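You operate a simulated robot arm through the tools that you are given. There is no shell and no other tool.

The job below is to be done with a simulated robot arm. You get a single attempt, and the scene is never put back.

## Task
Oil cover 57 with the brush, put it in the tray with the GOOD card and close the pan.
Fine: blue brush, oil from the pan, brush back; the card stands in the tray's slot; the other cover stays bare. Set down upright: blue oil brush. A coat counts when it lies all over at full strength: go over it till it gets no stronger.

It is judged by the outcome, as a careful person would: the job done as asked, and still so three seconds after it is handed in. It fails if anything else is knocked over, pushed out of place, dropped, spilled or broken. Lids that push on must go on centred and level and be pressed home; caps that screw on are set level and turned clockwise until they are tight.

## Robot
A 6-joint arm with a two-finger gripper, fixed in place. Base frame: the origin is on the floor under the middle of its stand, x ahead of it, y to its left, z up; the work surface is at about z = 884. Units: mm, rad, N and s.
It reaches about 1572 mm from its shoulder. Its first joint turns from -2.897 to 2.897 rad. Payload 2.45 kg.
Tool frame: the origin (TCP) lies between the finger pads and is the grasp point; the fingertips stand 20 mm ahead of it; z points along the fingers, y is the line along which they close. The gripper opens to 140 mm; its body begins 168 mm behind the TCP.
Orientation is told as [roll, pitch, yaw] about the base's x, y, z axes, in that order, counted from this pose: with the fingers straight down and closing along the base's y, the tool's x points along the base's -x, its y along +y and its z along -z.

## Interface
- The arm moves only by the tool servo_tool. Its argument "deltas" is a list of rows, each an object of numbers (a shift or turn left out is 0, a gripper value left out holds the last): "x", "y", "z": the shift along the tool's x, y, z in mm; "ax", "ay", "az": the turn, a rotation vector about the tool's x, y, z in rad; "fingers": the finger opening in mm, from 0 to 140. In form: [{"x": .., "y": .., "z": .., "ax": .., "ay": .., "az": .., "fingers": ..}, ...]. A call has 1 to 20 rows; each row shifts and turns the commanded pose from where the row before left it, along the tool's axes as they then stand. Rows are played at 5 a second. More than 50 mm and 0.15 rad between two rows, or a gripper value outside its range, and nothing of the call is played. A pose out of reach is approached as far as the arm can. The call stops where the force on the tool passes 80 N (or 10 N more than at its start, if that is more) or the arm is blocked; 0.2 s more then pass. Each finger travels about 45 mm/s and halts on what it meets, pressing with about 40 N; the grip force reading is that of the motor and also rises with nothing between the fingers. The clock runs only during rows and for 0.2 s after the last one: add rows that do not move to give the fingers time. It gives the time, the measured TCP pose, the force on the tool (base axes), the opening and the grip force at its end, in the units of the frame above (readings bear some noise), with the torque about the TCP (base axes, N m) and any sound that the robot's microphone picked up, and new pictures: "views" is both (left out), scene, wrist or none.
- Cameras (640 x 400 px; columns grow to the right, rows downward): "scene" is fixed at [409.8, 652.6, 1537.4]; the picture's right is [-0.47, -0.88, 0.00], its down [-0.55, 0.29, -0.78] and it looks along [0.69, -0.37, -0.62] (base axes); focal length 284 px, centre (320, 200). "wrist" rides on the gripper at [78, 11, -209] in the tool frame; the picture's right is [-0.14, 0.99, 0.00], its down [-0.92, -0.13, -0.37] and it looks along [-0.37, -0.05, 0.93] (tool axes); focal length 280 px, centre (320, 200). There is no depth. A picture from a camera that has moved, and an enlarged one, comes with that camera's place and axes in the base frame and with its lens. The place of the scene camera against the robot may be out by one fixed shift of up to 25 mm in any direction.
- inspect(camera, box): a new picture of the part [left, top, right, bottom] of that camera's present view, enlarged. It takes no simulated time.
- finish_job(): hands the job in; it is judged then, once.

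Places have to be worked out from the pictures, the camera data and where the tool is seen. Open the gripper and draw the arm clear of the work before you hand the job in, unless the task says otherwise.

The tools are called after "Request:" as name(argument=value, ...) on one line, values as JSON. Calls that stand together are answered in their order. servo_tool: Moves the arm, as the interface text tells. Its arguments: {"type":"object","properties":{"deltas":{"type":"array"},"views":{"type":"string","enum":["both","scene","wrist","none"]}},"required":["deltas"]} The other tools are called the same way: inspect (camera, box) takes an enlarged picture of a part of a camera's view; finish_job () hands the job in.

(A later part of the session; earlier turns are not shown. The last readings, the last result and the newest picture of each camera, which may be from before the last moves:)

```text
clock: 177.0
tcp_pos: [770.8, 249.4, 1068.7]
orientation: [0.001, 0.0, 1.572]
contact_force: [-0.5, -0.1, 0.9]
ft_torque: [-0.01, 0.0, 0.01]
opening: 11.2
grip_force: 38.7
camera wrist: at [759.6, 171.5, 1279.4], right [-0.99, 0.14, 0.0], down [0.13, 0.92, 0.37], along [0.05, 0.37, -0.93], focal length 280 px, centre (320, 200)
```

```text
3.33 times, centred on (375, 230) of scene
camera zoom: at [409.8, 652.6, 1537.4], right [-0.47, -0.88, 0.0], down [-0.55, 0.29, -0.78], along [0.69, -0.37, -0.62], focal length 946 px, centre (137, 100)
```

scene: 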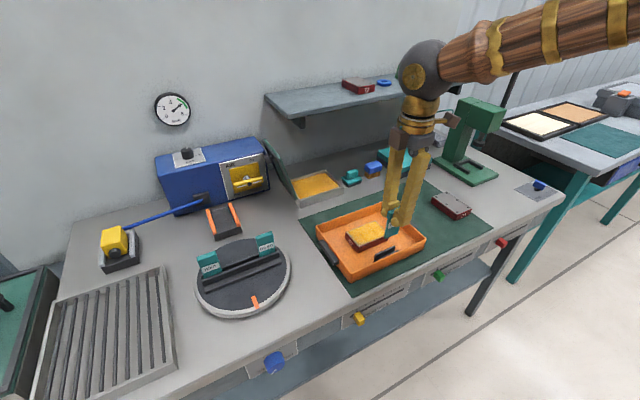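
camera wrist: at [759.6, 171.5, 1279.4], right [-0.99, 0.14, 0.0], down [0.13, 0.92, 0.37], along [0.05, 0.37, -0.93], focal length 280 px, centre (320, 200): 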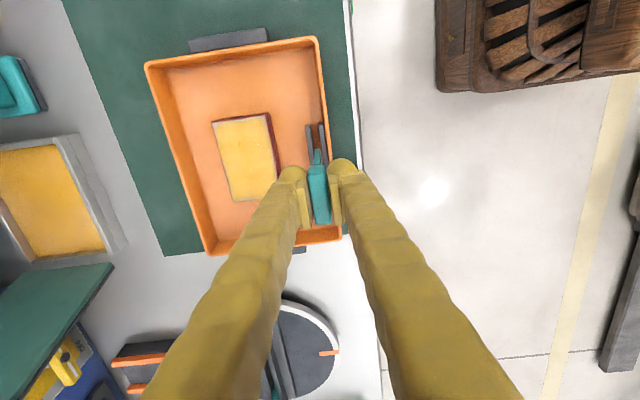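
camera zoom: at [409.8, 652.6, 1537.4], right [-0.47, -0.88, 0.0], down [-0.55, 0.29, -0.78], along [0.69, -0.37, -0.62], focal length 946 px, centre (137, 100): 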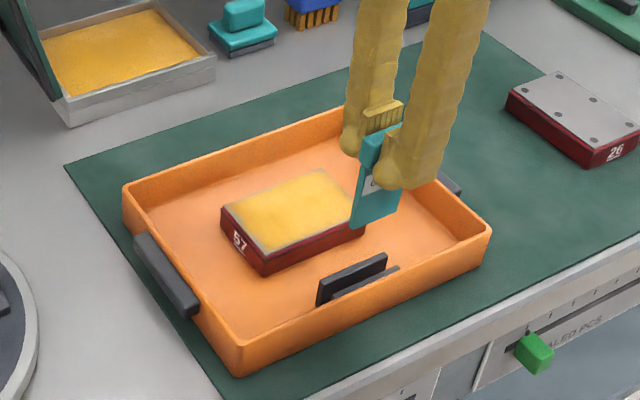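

The card is over the slot area, slightly off in x. I'll zoom in to measure the slot against the card plate.

Request:
inspect(camera="wrist", box=[290, 110, 350, 180])

Request:
inspect(camera="scene", box=[350, 200, 410, 270])

```text
5.71 times, centred on (320, 145) of wrist
camera zoom: at [759.6, 171.5, 1279.4], right [-0.99, 0.14, 0.0], down [0.13, 0.92, 0.37], along [0.05, 0.37, -0.93], focal length 1602 px, centre (320, 514)
```

zoom: 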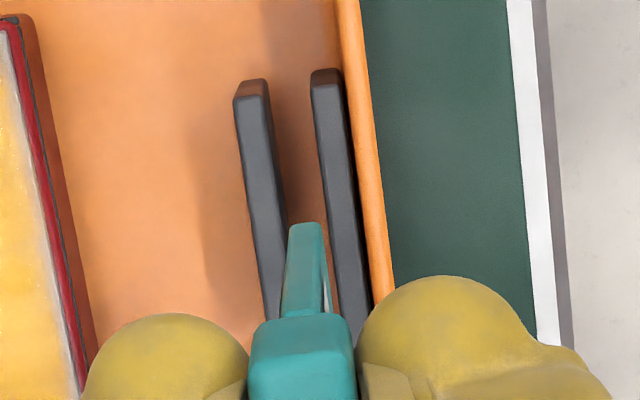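

```text
5.71 times, centred on (380, 235) of scene
camera zoom: at [409.8, 652.6, 1537.4], right [-0.47, -0.88, 0.0], down [-0.55, 0.29, -0.78], along [0.69, -0.37, -0.62], focal length 1622 px, centre (-23, 0)
```

zoom: 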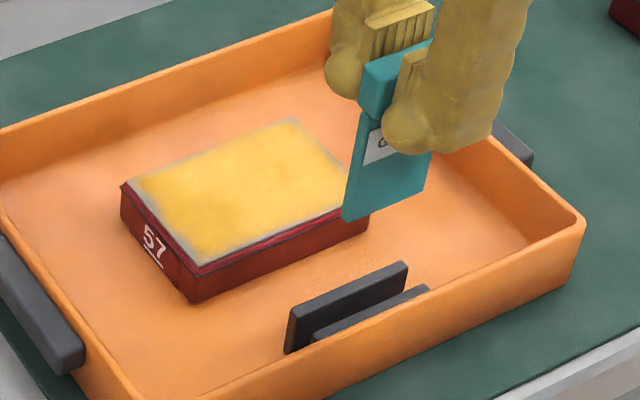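

The plate needs to go about 2 mm in +x to meet the slot's middle. I'll correct that and lower to just above the slot bars, then re-check.

Request:
servo_tool(deltas=[{"y": -2.2, "x": -1.5, "z": 25}, {"z": 25}, {"z": 12}, {}], views="both")

Request:
inspect(camera="wrist", box=[285, 110, 365, 200])

Request:
inspect(camera="scene", box=[350, 215, 420, 275])

```text
clock: 178.0
tcp_pos: [774.5, 251.5, 1006.3]
orientation: [0.0, 0.0, 1.572]
contact_force: [-0.3, 0.6, -0.1]
ft_torque: [-0.02, -0.05, 0.01]
opening: 11.6
grip_force: 38.5
camera wrist: at [763.4, 174.7, 1216.3], right [-0.99, 0.14, 0.0], down [0.13, 0.92, 0.37], along [0.05, 0.36, -0.93], focal length 280 px, centre (320, 200)
```

scene: 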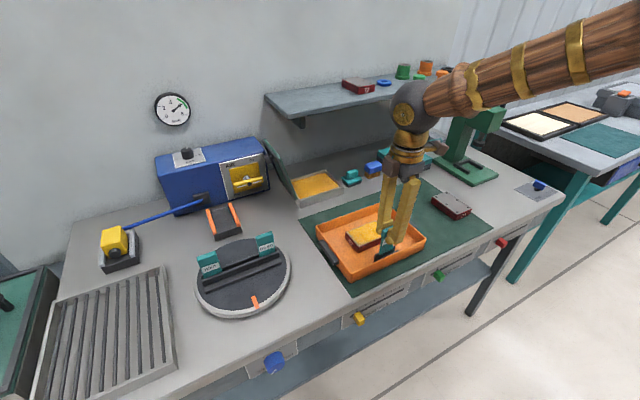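
wrist: 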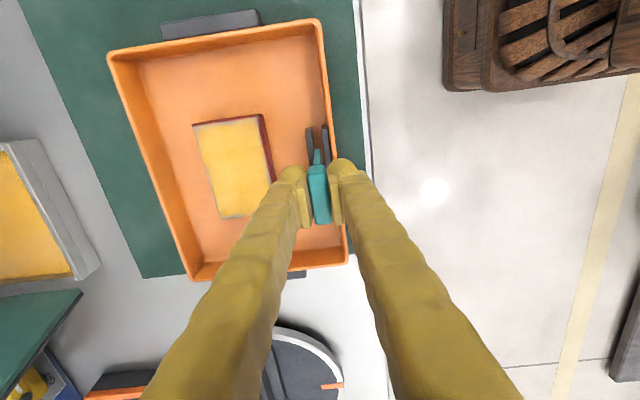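

```text
4.44 times, centred on (325, 155) of wrist
camera zoom: at [763.4, 174.7, 1216.3], right [-0.99, 0.14, 0.0], down [0.13, 0.92, 0.37], along [0.05, 0.36, -0.93], focal length 1246 px, centre (298, 400)
```

zoom: 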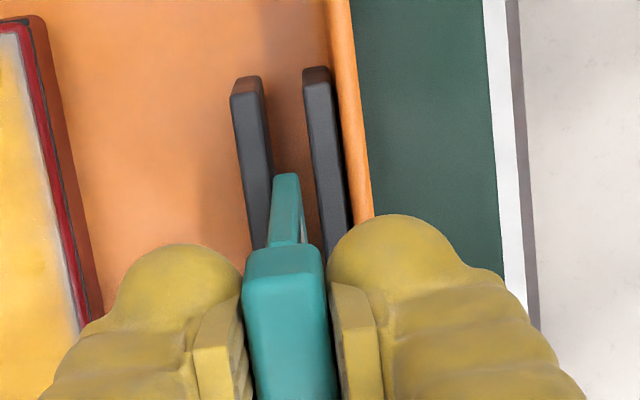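

```text
6.67 times, centred on (385, 245) of scene
camera zoom: at [409.8, 652.6, 1537.4], right [-0.47, -0.88, 0.0], down [-0.55, 0.29, -0.78], along [0.69, -0.37, -0.62], focal length 1893 px, centre (-113, -100)
```

zoom: 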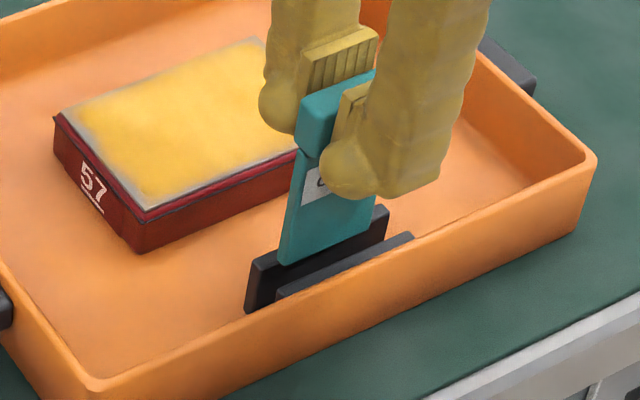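

The plate is about 1.2 mm too far toward +x, with clearance on both sides. I'll correct that and lower it into the slot gently.

Request:
servo_tool(deltas=[{"y": 1.2}, {"z": 8}, {"z": 8}, {"z": 6}, {}], views="both")

Request:
inspect(camera="wrist", box=[285, 110, 365, 200])

Request:
inspect(camera="scene", box=[350, 215, 420, 275])

```text
clock: 179.2
tcp_pos: [773.1, 251.8, 983.5]
orientation: [0.0, -0.001, 1.57]
contact_force: [-0.5, 0.4, -0.7]
ft_torque: [0.02, 0.04, 0.04]
opening: 11.4
grip_force: 37.7
camera wrist: at [761.9, 175.1, 1194.3], right [-0.99, 0.14, 0.0], down [0.13, 0.92, 0.37], along [0.05, 0.36, -0.93], focal length 280 px, centre (320, 200)
```

scene: 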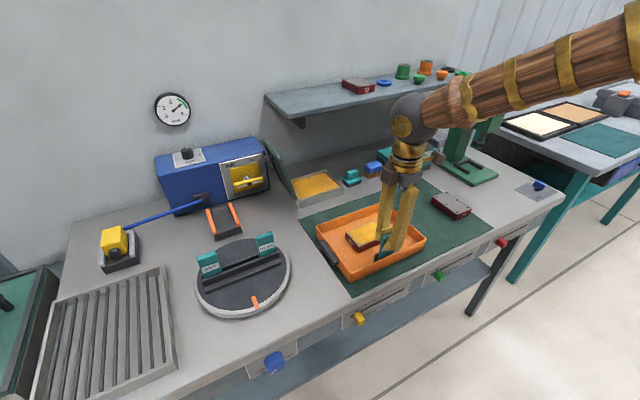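
wrist: 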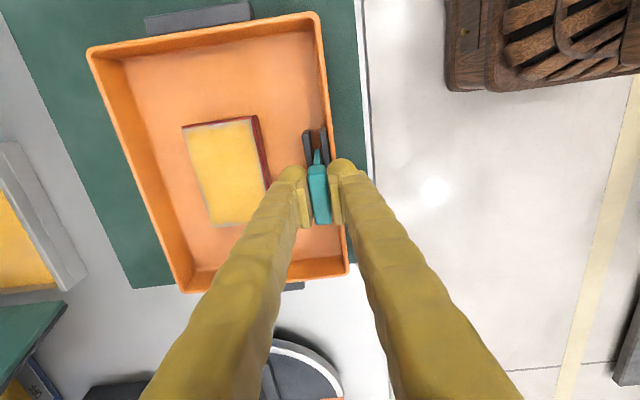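

```text
4.44 times, centred on (325, 155) of wrist
camera zoom: at [761.9, 175.1, 1194.3], right [-0.99, 0.14, 0.0], down [0.13, 0.92, 0.37], along [0.05, 0.36, -0.93], focal length 1246 px, centre (298, 400)
```

zoom: 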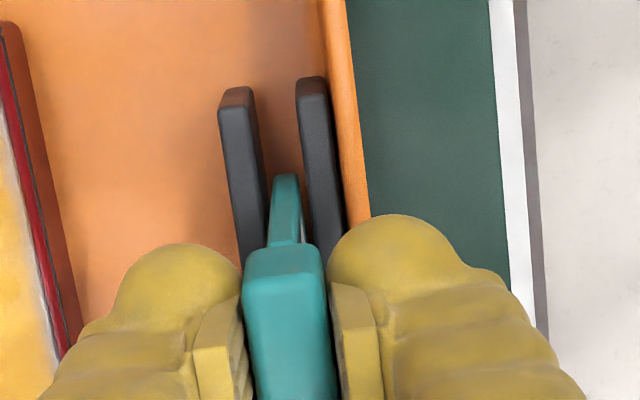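

```text
6.67 times, centred on (385, 245) of scene
camera zoom: at [409.8, 652.6, 1537.4], right [-0.47, -0.88, 0.0], down [-0.55, 0.29, -0.78], along [0.69, -0.37, -0.62], focal length 1893 px, centre (-113, -100)
```

zoom: 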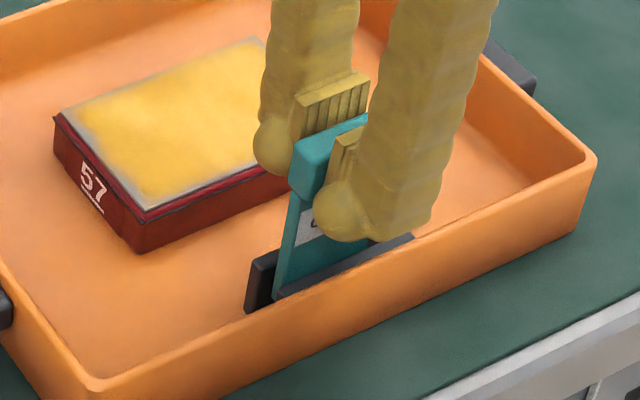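

The plate is entering between the bars with clearance on both sides. I'll continue down in small steps until it touches the bottom.

Request:
servo_tool(deltas=[{"z": 4}, {"z": 4}, {}], views="none")

Request:
servo_tool(deltas=[{"z": 2}, {"z": 2}, {}], views="none")

```text
clock: 180.0
tcp_pos: [772.0, 251.5, 973.5]
orientation: [0.0, 0.0, 1.571]
contact_force: [-0.5, 0.3, 0.3]
ft_torque: [0.03, 0.03, 0.01]
opening: 11.2
grip_force: 38.4
```

```text
clock: 180.8
tcp_pos: [772.7, 253.2, 972.9]
orientation: [0.0, 0.0, 1.572]
contact_force: [-0.3, -0.6, -0.7]
ft_torque: [0.04, -0.01, -0.04]
opening: 11.3
grip_force: 37.6
```

Request:
servo_tool(deltas=[{"z": 2}, {"z": 1.5}, {}], views="none")

Request:
servo_tool(deltas=[{"z": 1.5}, {"z": 1.5}, {}], views="scene")

Request:
inspect(camera="scene", box=[350, 215, 420, 275])

```text
clock: 181.6
tcp_pos: [771.9, 252.2, 969.9]
orientation: [0.0, 0.0, 1.572]
contact_force: [0.4, -0.6, -0.3]
ft_torque: [0.0, -0.03, -0.04]
opening: 11.3
grip_force: 38.4
```

```text
clock: 182.4
tcp_pos: [772.6, 252.7, 966.2]
orientation: [-0.002, 0.0, 1.571]
contact_force: [-0.4, -0.6, 17.1]
ft_torque: [-0.04, -0.02, 0.01]
opening: 11.0
grip_force: 38.6
```

scene: 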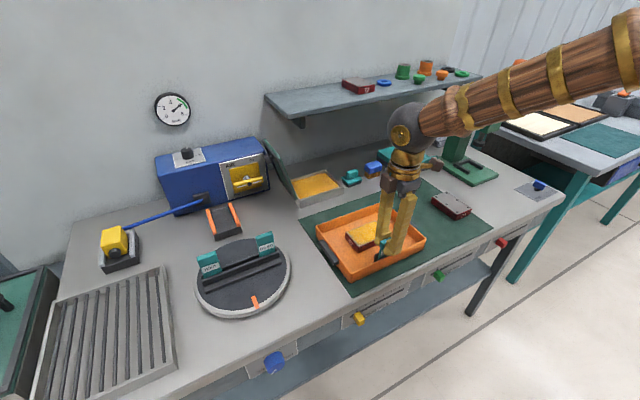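

```text
6.67 times, centred on (385, 245) of scene
camera zoom: at [409.8, 652.6, 1537.4], right [-0.47, -0.88, 0.0], down [-0.55, 0.29, -0.78], along [0.69, -0.37, -0.62], focal length 1893 px, centre (-113, -100)
```

zoom: 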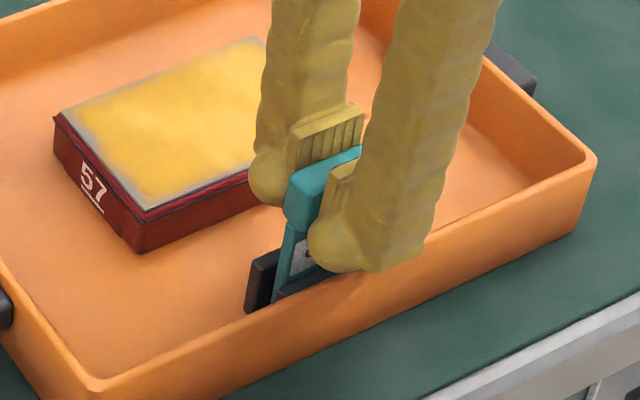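

The card bottomed with 17 N at the expected depth. I'll ease off slightly, release gently, and rise straight up.

Request:
servo_tool(deltas=[{"z": -0.7}, {"fingers": 16}, {"fingers": 22}, {"fingers": 30}, {"fingers": 36}, {}, {"z": -15}, {"z": -25}, {"z": -40}, {"z": -40}, {}], views="both")

Request:
inspect(camera="scene", box=[340, 205, 430, 275])

Request:
inspect(camera="wrist", box=[260, 90, 400, 220])

```text
clock: 184.8
tcp_pos: [774.4, 253.9, 1086.9]
orientation: [0.0, -0.001, 1.57]
contact_force: [-0.2, 0.5, -0.7]
ft_torque: [0.0, -0.01, -0.01]
opening: 35.9
grip_force: 0.0
camera wrist: at [763.7, 176.7, 1298.0], right [-0.99, 0.14, 0.0], down [0.13, 0.92, 0.37], along [0.05, 0.36, -0.93], focal length 280 px, centre (320, 200)
```

scene: 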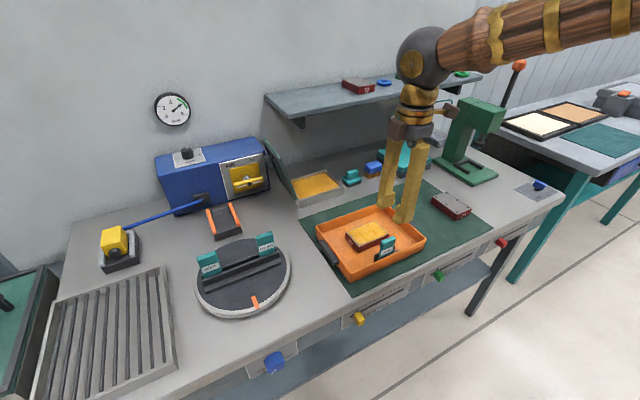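
wrist: 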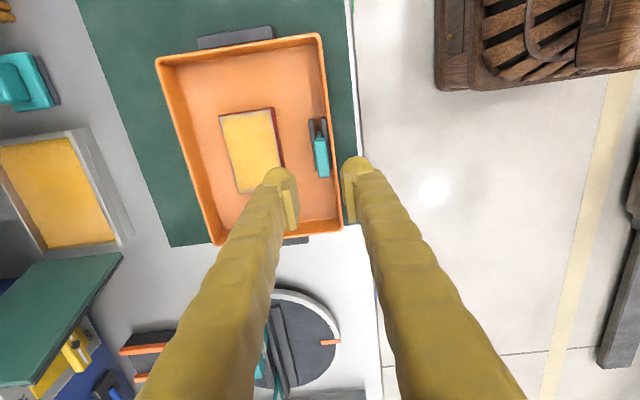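

```text
5.71 times, centred on (385, 240) of scene
camera zoom: at [409.8, 652.6, 1537.4], right [-0.47, -0.88, 0.0], down [-0.55, 0.29, -0.78], along [0.69, -0.37, -0.62], focal length 1622 px, centre (-51, -29)
```

zoom: 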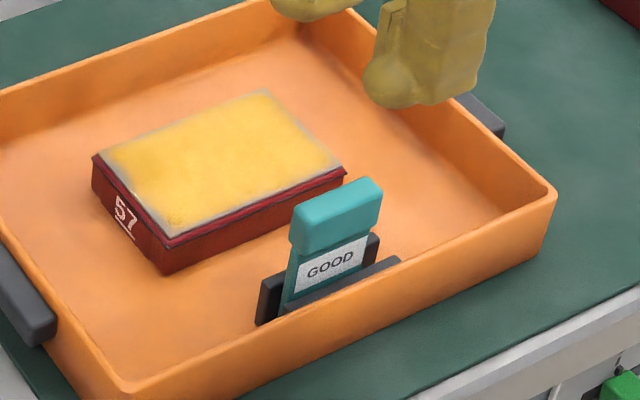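

```text
3.08 times, centred on (330, 155) of wrist
camera zoom: at [763.7, 176.7, 1298.0], right [-0.99, 0.14, 0.0], down [0.13, 0.92, 0.37], along [0.05, 0.36, -0.93], focal length 863 px, centre (289, 338)
```

zoom: 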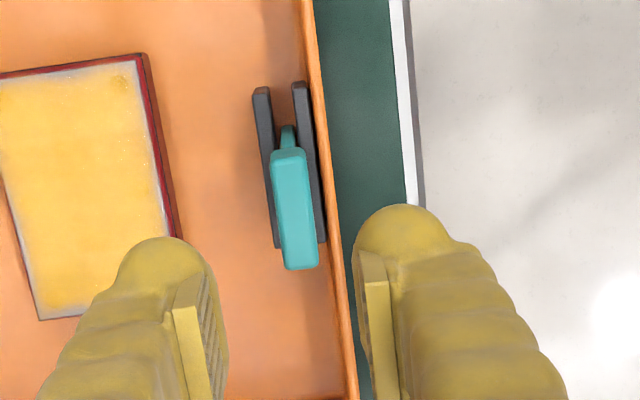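

The GOOD card stands upright in the tray's slot beside oiled cover 57. Now the pan lid: I'll turn the tool back, close the fingers, and move to view the open lid and its surroundings.

Request:
servo_tool(deltas=[{"az": 0.15, "z": -6}, {"az": 0.15, "z": -6}, {"az": 0.15, "z": -6}, {"az": 0.15, "z": -6}, {"az": 0.15, "z": -6}, {"az": 0.15, "z": -6}, {"az": 0.15, "z": -6}, {"az": 0.15, "z": -6}, {"az": 0.15, "z": -6}, {"az": 0.15, "z": -6}, {"az": 0.0708, "fingers": 140}, {"x": -40, "y": 20}, {"x": -40, "y": 20}, {"x": -40, "y": 20}, {"x": -40, "y": 20}, {"ay": -0.125}, {"ay": -0.125}, {"ay": -0.125}, {"ay": -0.125}, {}], views="both")

Request:
inspect(camera="wrist", box=[230, 80, 470, 260])

Request:
inspect(camera="scene", box=[220, 120, 350, 215])

```text
clock: 189.0
tcp_pos: [933.6, 331.7, 1145.8]
orientation: [0.0, -0.5, -0.001]
contact_force: [-0.5, -0.2, 0.2]
ft_torque: [-0.01, 0.0, 0.01]
opening: 140.2
grip_force: 0.1
camera wrist: at [763.3, 343.7, 1292.9], right [0.12, 0.99, 0.07], down [0.63, -0.13, 0.77], along [0.77, -0.05, -0.64], focal length 280 px, centre (320, 200)
```

scene: 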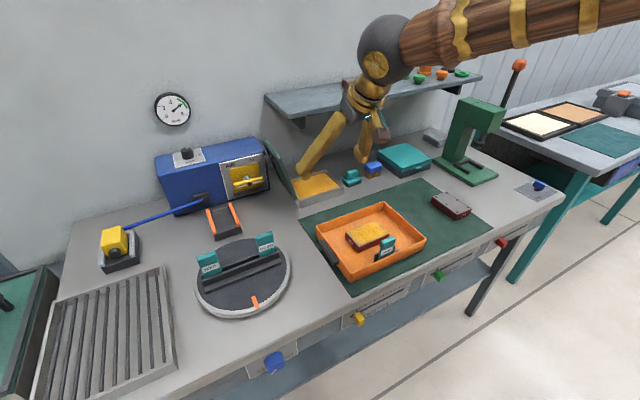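
wrist: 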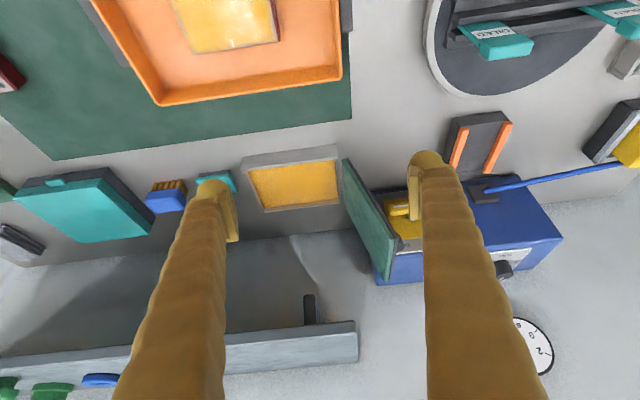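

```text
2.22 times, centred on (350, 170) of wrist
camera zoom: at [763.3, 343.7, 1292.9], right [0.12, 0.99, 0.07], down [0.63, -0.13, 0.77], along [0.77, -0.05, -0.64], focal length 623 px, centre (253, 267)
```

zoom: 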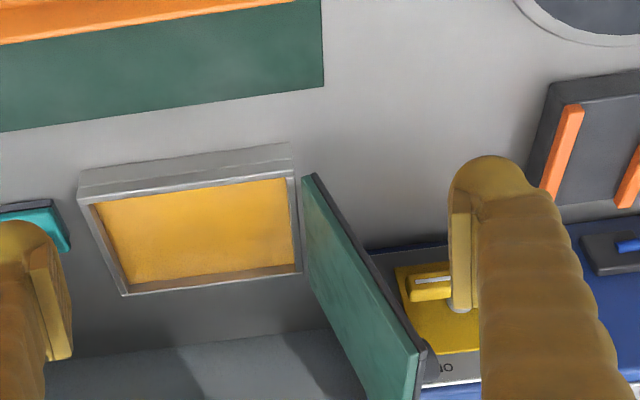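

```text
4.21 times, centred on (285, 168) of scene
camera zoom: at [409.8, 652.6, 1537.4], right [-0.47, -0.88, 0.0], down [-0.55, 0.29, -0.78], along [0.69, -0.37, -0.62], focal length 1195 px, centre (467, 337)
```

zoom: 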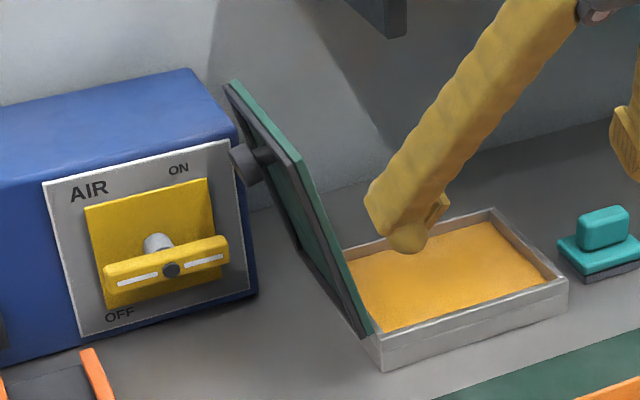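

I'll zoom in on the lid to pin down its edge, its thickness, the knob and the clearance to the blue box and switch.

Request:
inspect(camera="wrist", box=[320, 140, 440, 290])

Request:
inspect(camera="scene", box=[250, 130, 320, 205])

```text
2.67 times, centred on (380, 215) of wrist
camera zoom: at [763.3, 343.7, 1292.9], right [0.12, 0.99, 0.07], down [0.63, -0.13, 0.77], along [0.77, -0.05, -0.64], focal length 748 px, centre (160, 160)
```

zoom: 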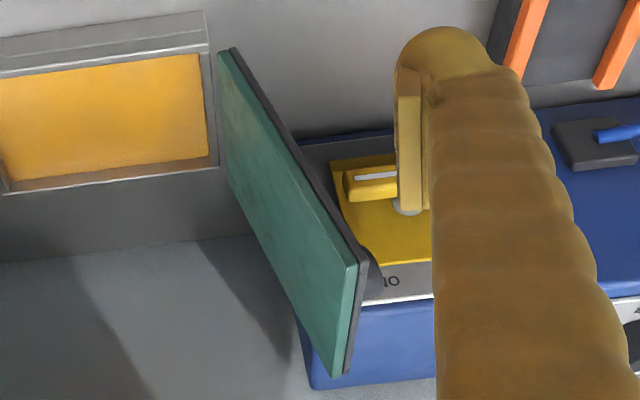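

```text
5.33 times, centred on (285, 168) of scene
camera zoom: at [409.8, 652.6, 1537.4], right [-0.47, -0.88, 0.0], down [-0.55, 0.29, -0.78], along [0.69, -0.37, -0.62], focal length 1514 px, centre (507, 373)
```

zoom: 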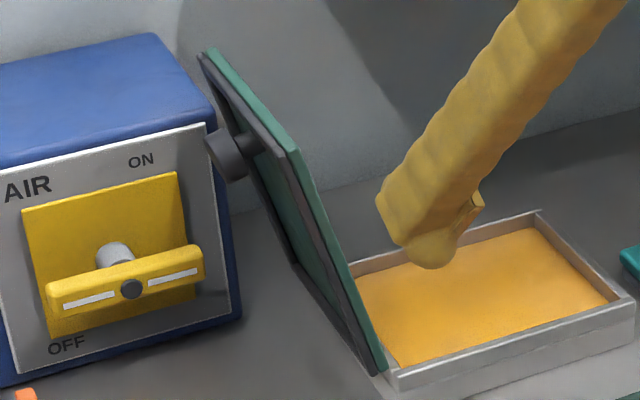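

The lid leans about 16° outward. Its front edge is at x≈1102, the top edge at y≈421–432, z≈1096; it is about 12 mm thick and the knob sits near x≈1170. I'll straddle its upper front corner with the fingers tilted forward, push it past vertical, then lower it in a controlled way. First I'll approach short of it.

Request:
servo_tool(deltas=[{"x": 21.1, "z": 38.6, "y": 43, "fingers": 90}, {"x": 21.1, "z": 38.6, "y": 43}, {"x": -40.8, "z": 22.3}, {"x": -40.8, "z": 22.3}, {"x": -40.8, "z": 22.3}, {}], views="both")

Request:
inspect(camera="wrist", box=[220, 90, 440, 260])

Request:
inspect(camera="scene", box=[230, 90, 340, 205])

```text
refused: row 1 steps farther than a row can; nothing moved
```

```text
2.35 times, centred on (330, 175) of wrist
camera zoom: at [763.3, 343.7, 1292.9], right [0.12, 0.99, 0.07], down [0.63, -0.13, 0.77], along [0.77, -0.05, -0.64], focal length 660 px, centre (296, 259)
```

zoom: 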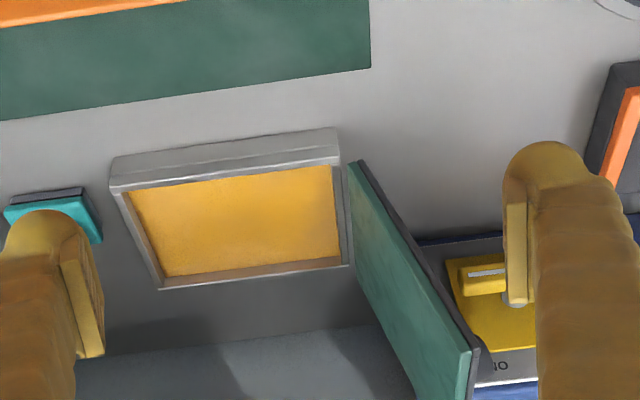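

```text
3.48 times, centred on (285, 148) of scene
camera zoom: at [409.8, 652.6, 1537.4], right [-0.47, -0.88, 0.0], down [-0.55, 0.29, -0.78], along [0.69, -0.37, -0.62], focal length 988 px, centre (442, 383)
```

zoom: 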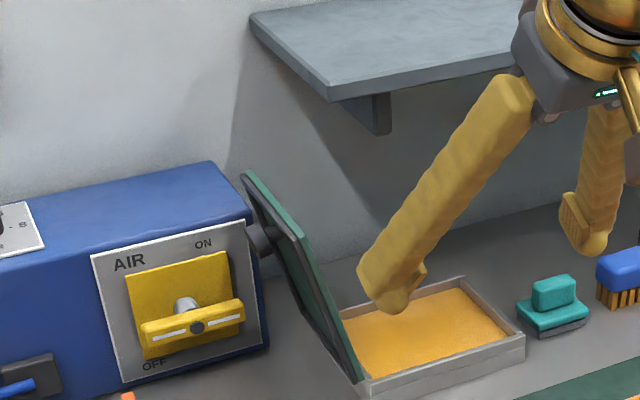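

The combined row was too long; I'll split it into smaller steps.

Request:
servo_tool(deltas=[{"y": 43, "fingers": 90}, {"y": 43}, {"x": 21.1, "z": 38.6}, {"x": 21.1, "z": 38.6}, {"x": -40.8, "z": 22.3}, {"x": -40.8, "z": 22.3}, {"x": -40.8, "z": 22.3}, {}], views="both")

Request:
inspect(camera="wrist", box=[220, 90, 440, 260])

Request:
inspect(camera="scene", box=[230, 90, 340, 205])

```text
clock: 190.8
tcp_pos: [1069.7, 418.1, 1055.8]
orientation: [0.001, -0.498, 0.001]
contact_force: [0.5, -0.4, 0.2]
ft_torque: [-0.01, 0.01, 0.0]
opening: 89.7
grip_force: 0.1
camera wrist: at [901.5, 430.2, 1203.2], right [0.12, 0.99, 0.07], down [0.63, -0.13, 0.76], along [0.77, -0.05, -0.64], focal length 280 px, centre (320, 200)
```

scene: 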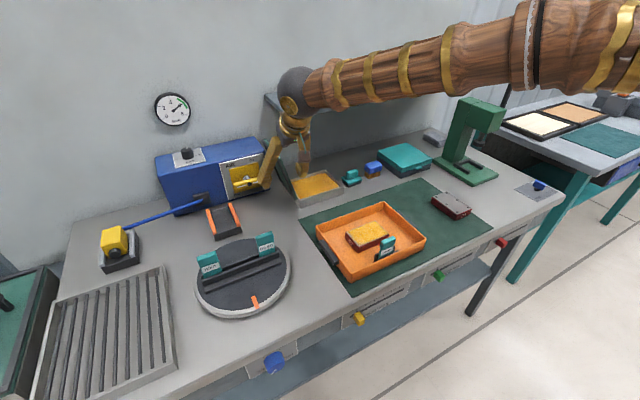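
wrist: 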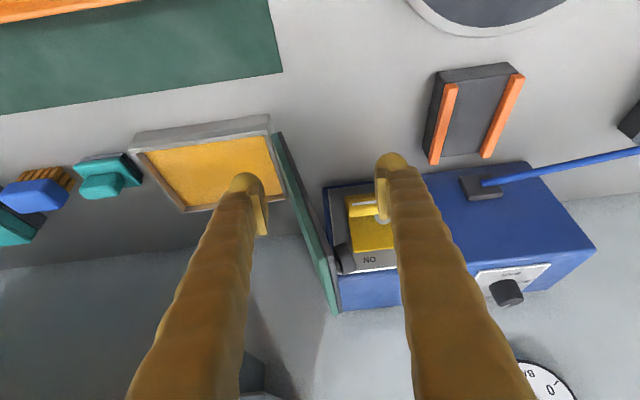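

```text
2.35 times, centred on (330, 175) of wrist
camera zoom: at [901.5, 430.2, 1203.2], right [0.12, 0.99, 0.07], down [0.63, -0.13, 0.76], along [0.77, -0.05, -0.64], focal length 660 px, centre (296, 259)
```

zoom: 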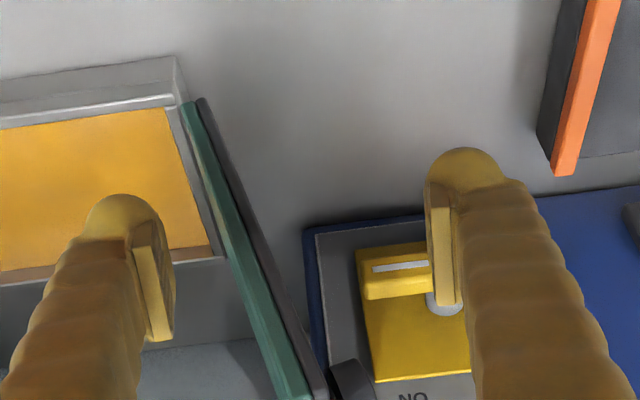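

```text
3.48 times, centred on (285, 148) of scene
camera zoom: at [409.8, 652.6, 1537.4], right [-0.47, -0.88, 0.0], down [-0.55, 0.29, -0.78], along [0.69, -0.37, -0.62], focal length 988 px, centre (442, 383)
```

zoom: 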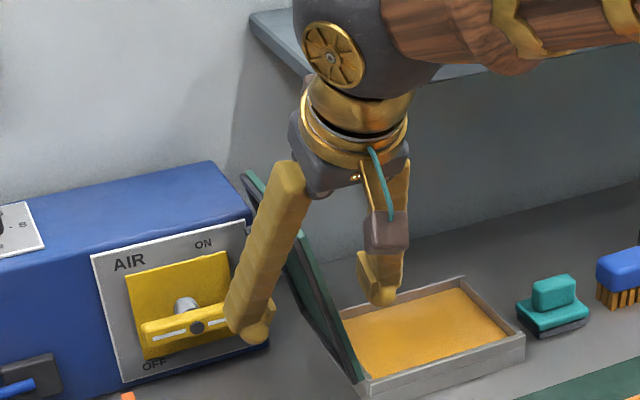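

The lid edge lies between the open fingers. I'll advance 50 mm so the fingers straddle its front edge, and look again.

Request:
servo_tool(deltas=[{"x": -22, "z": 12}, {"x": -22, "z": 12}, {}], views="both")

Request:
inspect(camera="wrist", box=[220, 110, 440, 280])

Request:
inspect(camera="scene", box=[230, 90, 340, 205])

```text
clock: 191.6
tcp_pos: [1121.2, 415.5, 1059.3]
orientation: [0.0, -0.5, 0.0]
contact_force: [-0.3, -0.3, -0.7]
ft_torque: [0.02, 0.03, 0.01]
opening: 90.0
grip_force: 0.0
camera wrist: at [952.4, 428.3, 1206.1], right [0.12, 0.99, 0.07], down [0.63, -0.13, 0.76], along [0.77, -0.05, -0.64], focal length 280 px, centre (320, 200)
```

scene: 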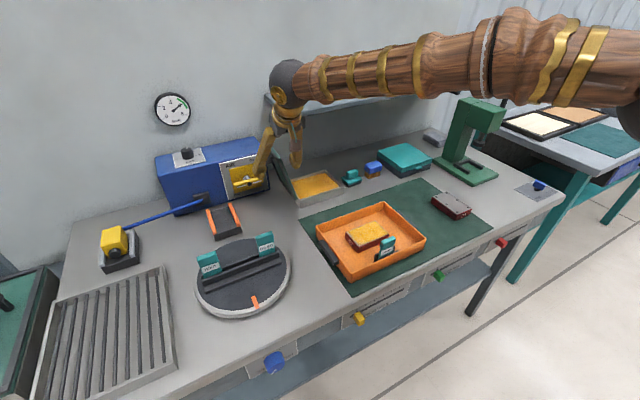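
wrist: 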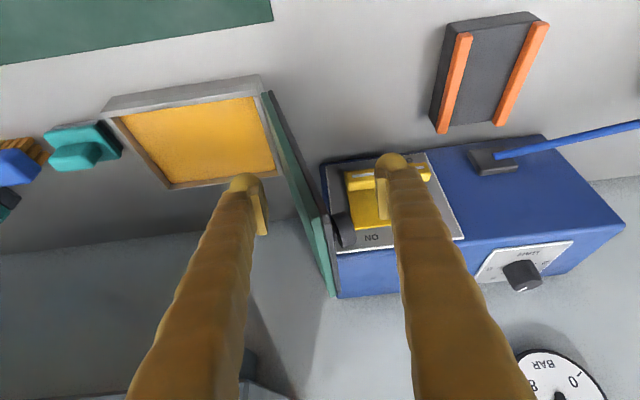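

```text
2.35 times, centred on (330, 195) of wrist
camera zoom: at [952.4, 428.3, 1206.1], right [0.12, 0.99, 0.07], down [0.63, -0.13, 0.76], along [0.77, -0.05, -0.64], focal length 660 px, centre (296, 212)
```

zoom: 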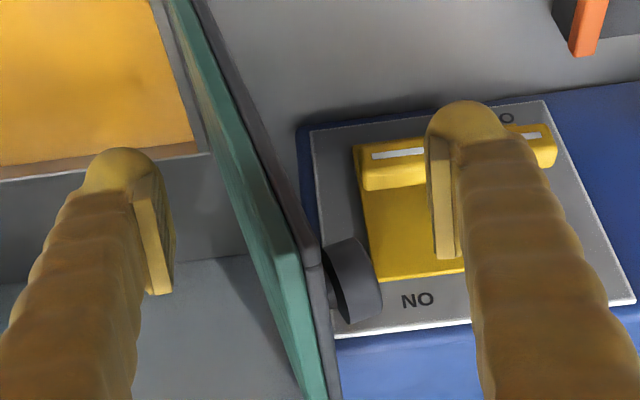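

```text
3.48 times, centred on (285, 148) of scene
camera zoom: at [409.8, 652.6, 1537.4], right [-0.47, -0.88, 0.0], down [-0.55, 0.29, -0.78], along [0.69, -0.37, -0.62], focal length 988 px, centre (442, 383)
```

zoom: 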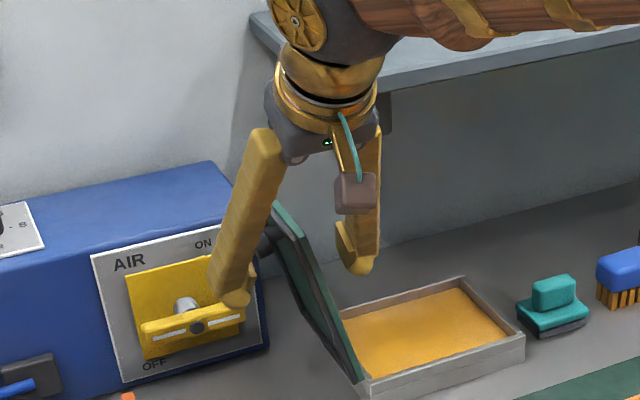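

The fingers straddle the lid's top front corner without contact. I'll narrow them to about 46 mm around the lid, then start pushing toward -y slowly.

Request:
servo_tool(deltas=[{"fingers": 70}, {"fingers": 56}, {"fingers": 46}, {}, {}], views="wrist")

Request:
inspect(camera="wrist", box=[220, 110, 440, 280])

```text
clock: 192.8
tcp_pos: [1120.7, 416.8, 1058.1]
orientation: [-0.001, -0.5, 0.001]
contact_force: [0.5, 0.5, -0.5]
ft_torque: [0.01, -0.02, 0.03]
opening: 46.2
grip_force: 0.1
camera wrist: at [952.3, 428.3, 1206.0], right [0.12, 0.99, 0.07], down [0.63, -0.13, 0.76], along [0.77, -0.05, -0.64], focal length 280 px, centre (320, 200)
```

wrist: 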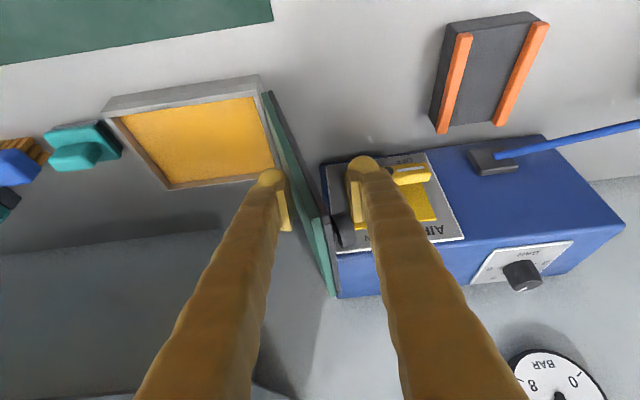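

```text
2.35 times, centred on (330, 195) of wrist
camera zoom: at [952.3, 428.3, 1206.0], right [0.12, 0.99, 0.07], down [0.63, -0.13, 0.76], along [0.77, -0.05, -0.64], focal length 660 px, centre (296, 212)
```

zoom: 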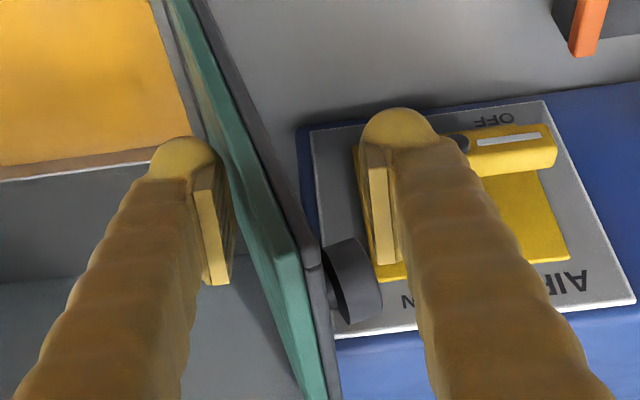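

The lid is between the narrowed fingers and the knob is clear of the outer finger. I'll push toward -y in small steps.

Request:
servo_tool(deltas=[{"y": -6}, {"y": -6}, {"y": -6}, {"y": -6}, {}], views="wrist")

Request:
inspect(camera="wrist", box=[220, 110, 440, 280])

```text
clock: 194.0
tcp_pos: [1121.1, 394.9, 1058.1]
orientation: [0.0, -0.497, 0.003]
contact_force: [-0.1, 0.7, 0.8]
ft_torque: [0.0, 0.01, 0.01]
opening: 46.1
grip_force: 0.1
camera wrist: at [952.4, 406.0, 1205.4], right [0.12, 0.99, 0.07], down [0.63, -0.13, 0.76], along [0.77, -0.05, -0.64], focal length 280 px, centre (320, 200)
```

wrist: 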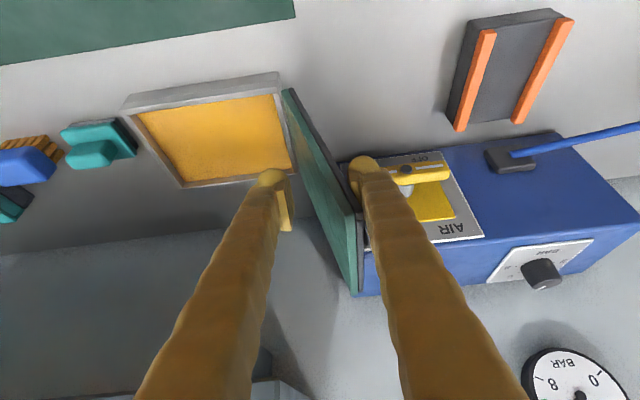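

```text
2.35 times, centred on (330, 195) of wrist
camera zoom: at [952.4, 406.0, 1205.4], right [0.12, 0.99, 0.07], down [0.63, -0.13, 0.76], along [0.77, -0.05, -0.64], focal length 660 px, centre (296, 212)
```

zoom: 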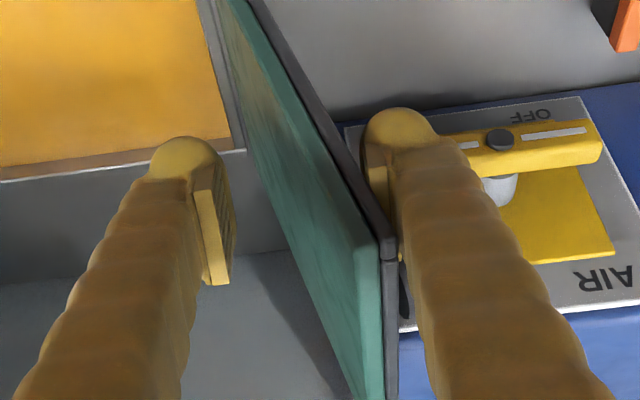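

R finger is just reaching the lid. I'll keep pushing in small steps and monitor the force.

Request:
servo_tool(deltas=[{"y": -6}, {"y": -6}, {"y": -6}, {"y": -6}, {}], views="wrist")

Request:
inspect(camera="wrist", box=[220, 110, 440, 280])

```text
clock: 195.2
tcp_pos: [1119.5, 370.2, 1059.3]
orientation: [0.001, -0.501, 0.0]
contact_force: [-0.3, 1.3, 0.0]
ft_torque: [-0.02, 0.01, -0.01]
opening: 46.2
grip_force: 0.3
camera wrist: at [951.5, 382.1, 1206.4], right [0.12, 0.99, 0.07], down [0.63, -0.13, 0.76], along [0.77, -0.05, -0.64], focal length 280 px, centre (320, 200)
```

wrist: 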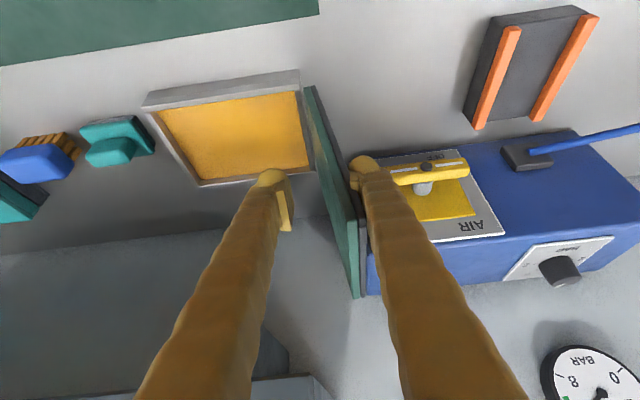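

```text
2.35 times, centred on (330, 195) of wrist
camera zoom: at [951.5, 382.1, 1206.4], right [0.12, 0.99, 0.07], down [0.63, -0.13, 0.76], along [0.77, -0.05, -0.64], focal length 660 px, centre (296, 212)
```

zoom: 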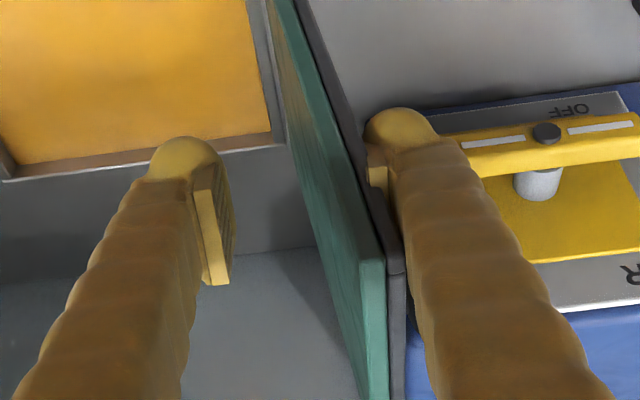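

The lid is moving freely with only about 1 N and is nearly vertical now. I'll push a little more so it tips over onto the inner finger.

Request:
servo_tool(deltas=[{"y": -5}, {"y": -5}, {"y": -5}, {}], views="wrist")

Request:
inspect(camera="wrist", box=[220, 110, 440, 280])

```text
clock: 196.2
tcp_pos: [1120.6, 356.0, 1057.1]
orientation: [-0.001, -0.5, -0.001]
contact_force: [-0.7, 0.7, 0.0]
ft_torque: [0.0, 0.01, -0.03]
opening: 46.4
grip_force: 0.5
camera wrist: at [952.1, 368.0, 1205.3], right [0.12, 0.99, 0.07], down [0.63, -0.13, 0.76], along [0.77, -0.05, -0.64], focal length 280 px, centre (320, 200)
```

wrist: 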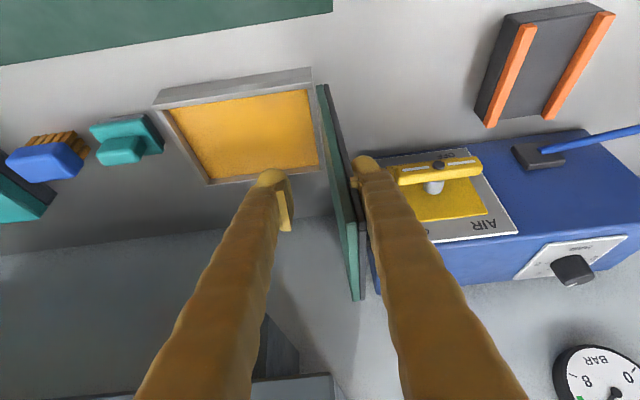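

```text
2.35 times, centred on (330, 195) of wrist
camera zoom: at [952.1, 368.0, 1205.3], right [0.12, 0.99, 0.07], down [0.63, -0.13, 0.76], along [0.77, -0.05, -0.64], focal length 660 px, centre (296, 212)
```

zoom: 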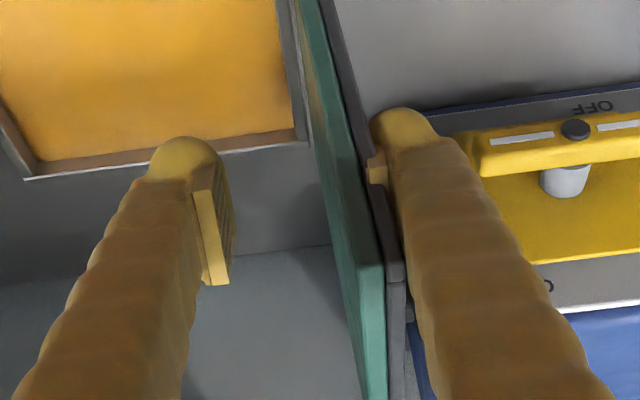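

The lid is vertical. I'll continue slowly so it passes over and leans on the inner finger.

Request:
servo_tool(deltas=[{"y": -5}, {"y": -5}, {"y": -5}, {"y": -5}, {}, {}], views="wrist")

Request:
inspect(camera="wrist", box=[220, 110, 440, 280])

```text
clock: 197.6
tcp_pos: [1121.3, 336.0, 1059.8]
orientation: [-0.001, -0.5, 0.0]
contact_force: [0.4, 0.0, -0.6]
ft_torque: [-0.01, 0.0, 0.0]
opening: 46.0
grip_force: 0.1
camera wrist: at [952.1, 347.1, 1205.9], right [0.12, 0.99, 0.07], down [0.63, -0.13, 0.76], along [0.77, -0.05, -0.64], focal length 280 px, centre (320, 200)
```

wrist: 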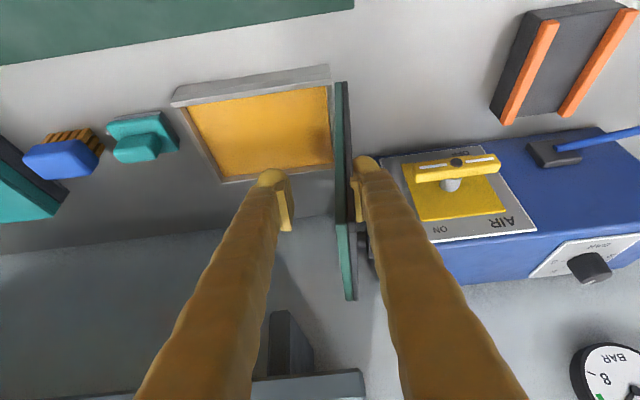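

```text
2.35 times, centred on (330, 195) of wrist
camera zoom: at [952.1, 347.1, 1205.9], right [0.12, 0.99, 0.07], down [0.63, -0.13, 0.76], along [0.77, -0.05, -0.64], focal length 660 px, centre (296, 212)
```

zoom: 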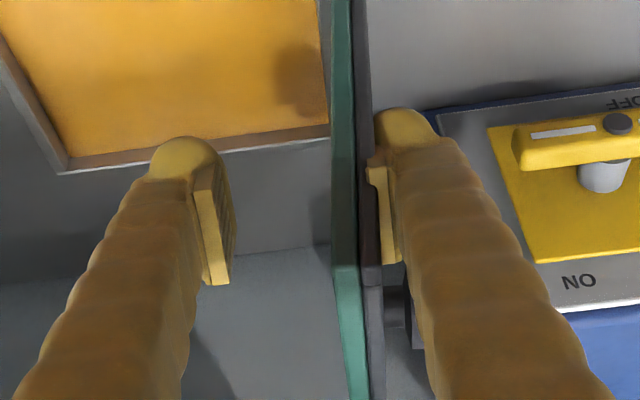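

The lid isn't falling; the hinge has some friction and it's about 9° past vertical, still near the outer finger. I'll keep pushing in small steps and watch.

Request:
servo_tool(deltas=[{"y": -5}, {"y": -5}, {"y": -5}, {"y": -5}, {}, {}], views="wrist")

Request:
inspect(camera="wrist", box=[220, 110, 440, 280])

Request:
inspect(camera="scene", box=[230, 110, 350, 210])

```text
clock: 199.0
tcp_pos: [1122.7, 315.2, 1057.1]
orientation: [0.0, -0.499, 0.001]
contact_force: [-0.2, 0.4, 0.7]
ft_torque: [-0.01, 0.02, 0.03]
opening: 45.9
grip_force: 0.0
camera wrist: at [952.3, 327.0, 1205.1], right [0.12, 0.99, 0.07], down [0.63, -0.13, 0.76], along [0.77, -0.05, -0.64], focal length 280 px, centre (320, 200)
```

wrist: 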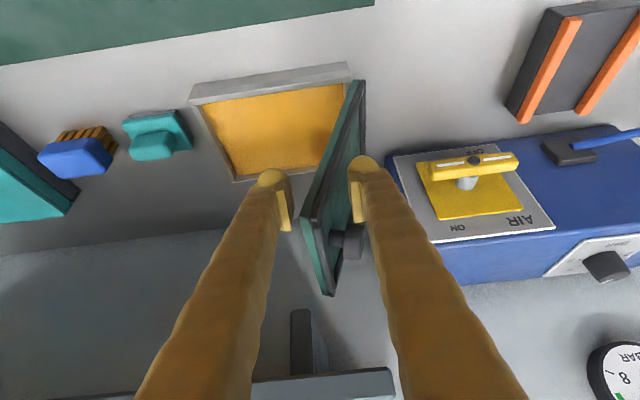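

```text
2.35 times, centred on (330, 195) of wrist
camera zoom: at [952.3, 327.0, 1205.1], right [0.12, 0.99, 0.07], down [0.63, -0.13, 0.76], along [0.77, -0.05, -0.64], focal length 660 px, centre (296, 212)
```

zoom: 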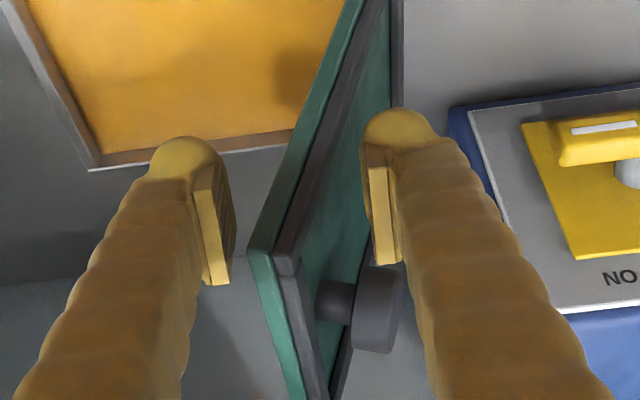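

```text
4.00 times, centred on (290, 160) of scene
camera zoom: at [409.8, 652.6, 1537.4], right [-0.47, -0.88, 0.0], down [-0.55, 0.29, -0.78], along [0.69, -0.37, -0.62], focal length 1136 px, centre (440, 360)
```

zoom: 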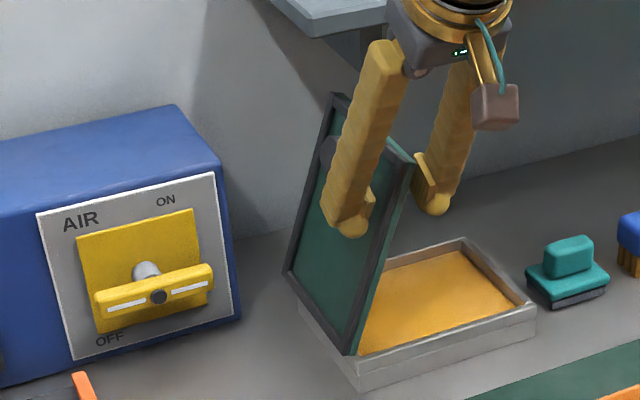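

The lid has tipped about 21° inward, ahead of the outer finger, and may be sinking slowly. I'll hold still a moment and look again.

Request:
servo_tool(deltas=[{}, {}, {}], views="wrist")

Request:
inspect(camera="wrist", box=[220, 110, 440, 280])

```text
clock: 199.8
tcp_pos: [1120.7, 315.6, 1058.2]
orientation: [0.0, -0.499, 0.0]
contact_force: [-0.4, -1.1, -0.2]
ft_torque: [0.05, 0.03, -0.01]
opening: 46.1
grip_force: 0.1
camera wrist: at [952.4, 327.1, 1205.0], right [0.12, 0.99, 0.07], down [0.63, -0.13, 0.76], along [0.77, -0.05, -0.64], focal length 280 px, centre (320, 200)
```

wrist: 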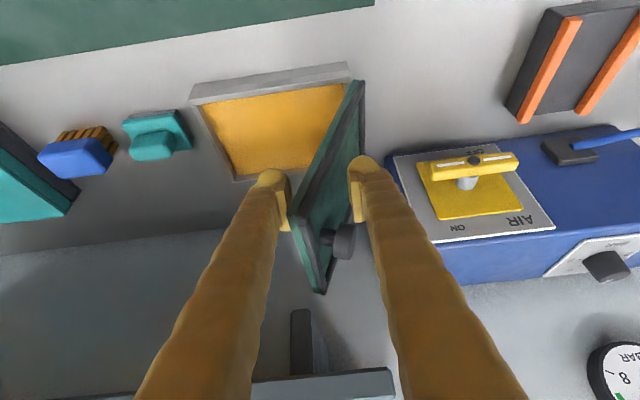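

```text
2.35 times, centred on (330, 195) of wrist
camera zoom: at [952.4, 327.1, 1205.0], right [0.12, 0.99, 0.07], down [0.63, -0.13, 0.76], along [0.77, -0.05, -0.64], focal length 660 px, centre (296, 212)
```

zoom: 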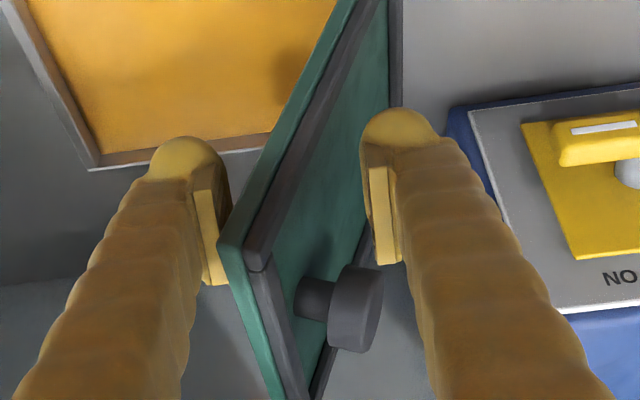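

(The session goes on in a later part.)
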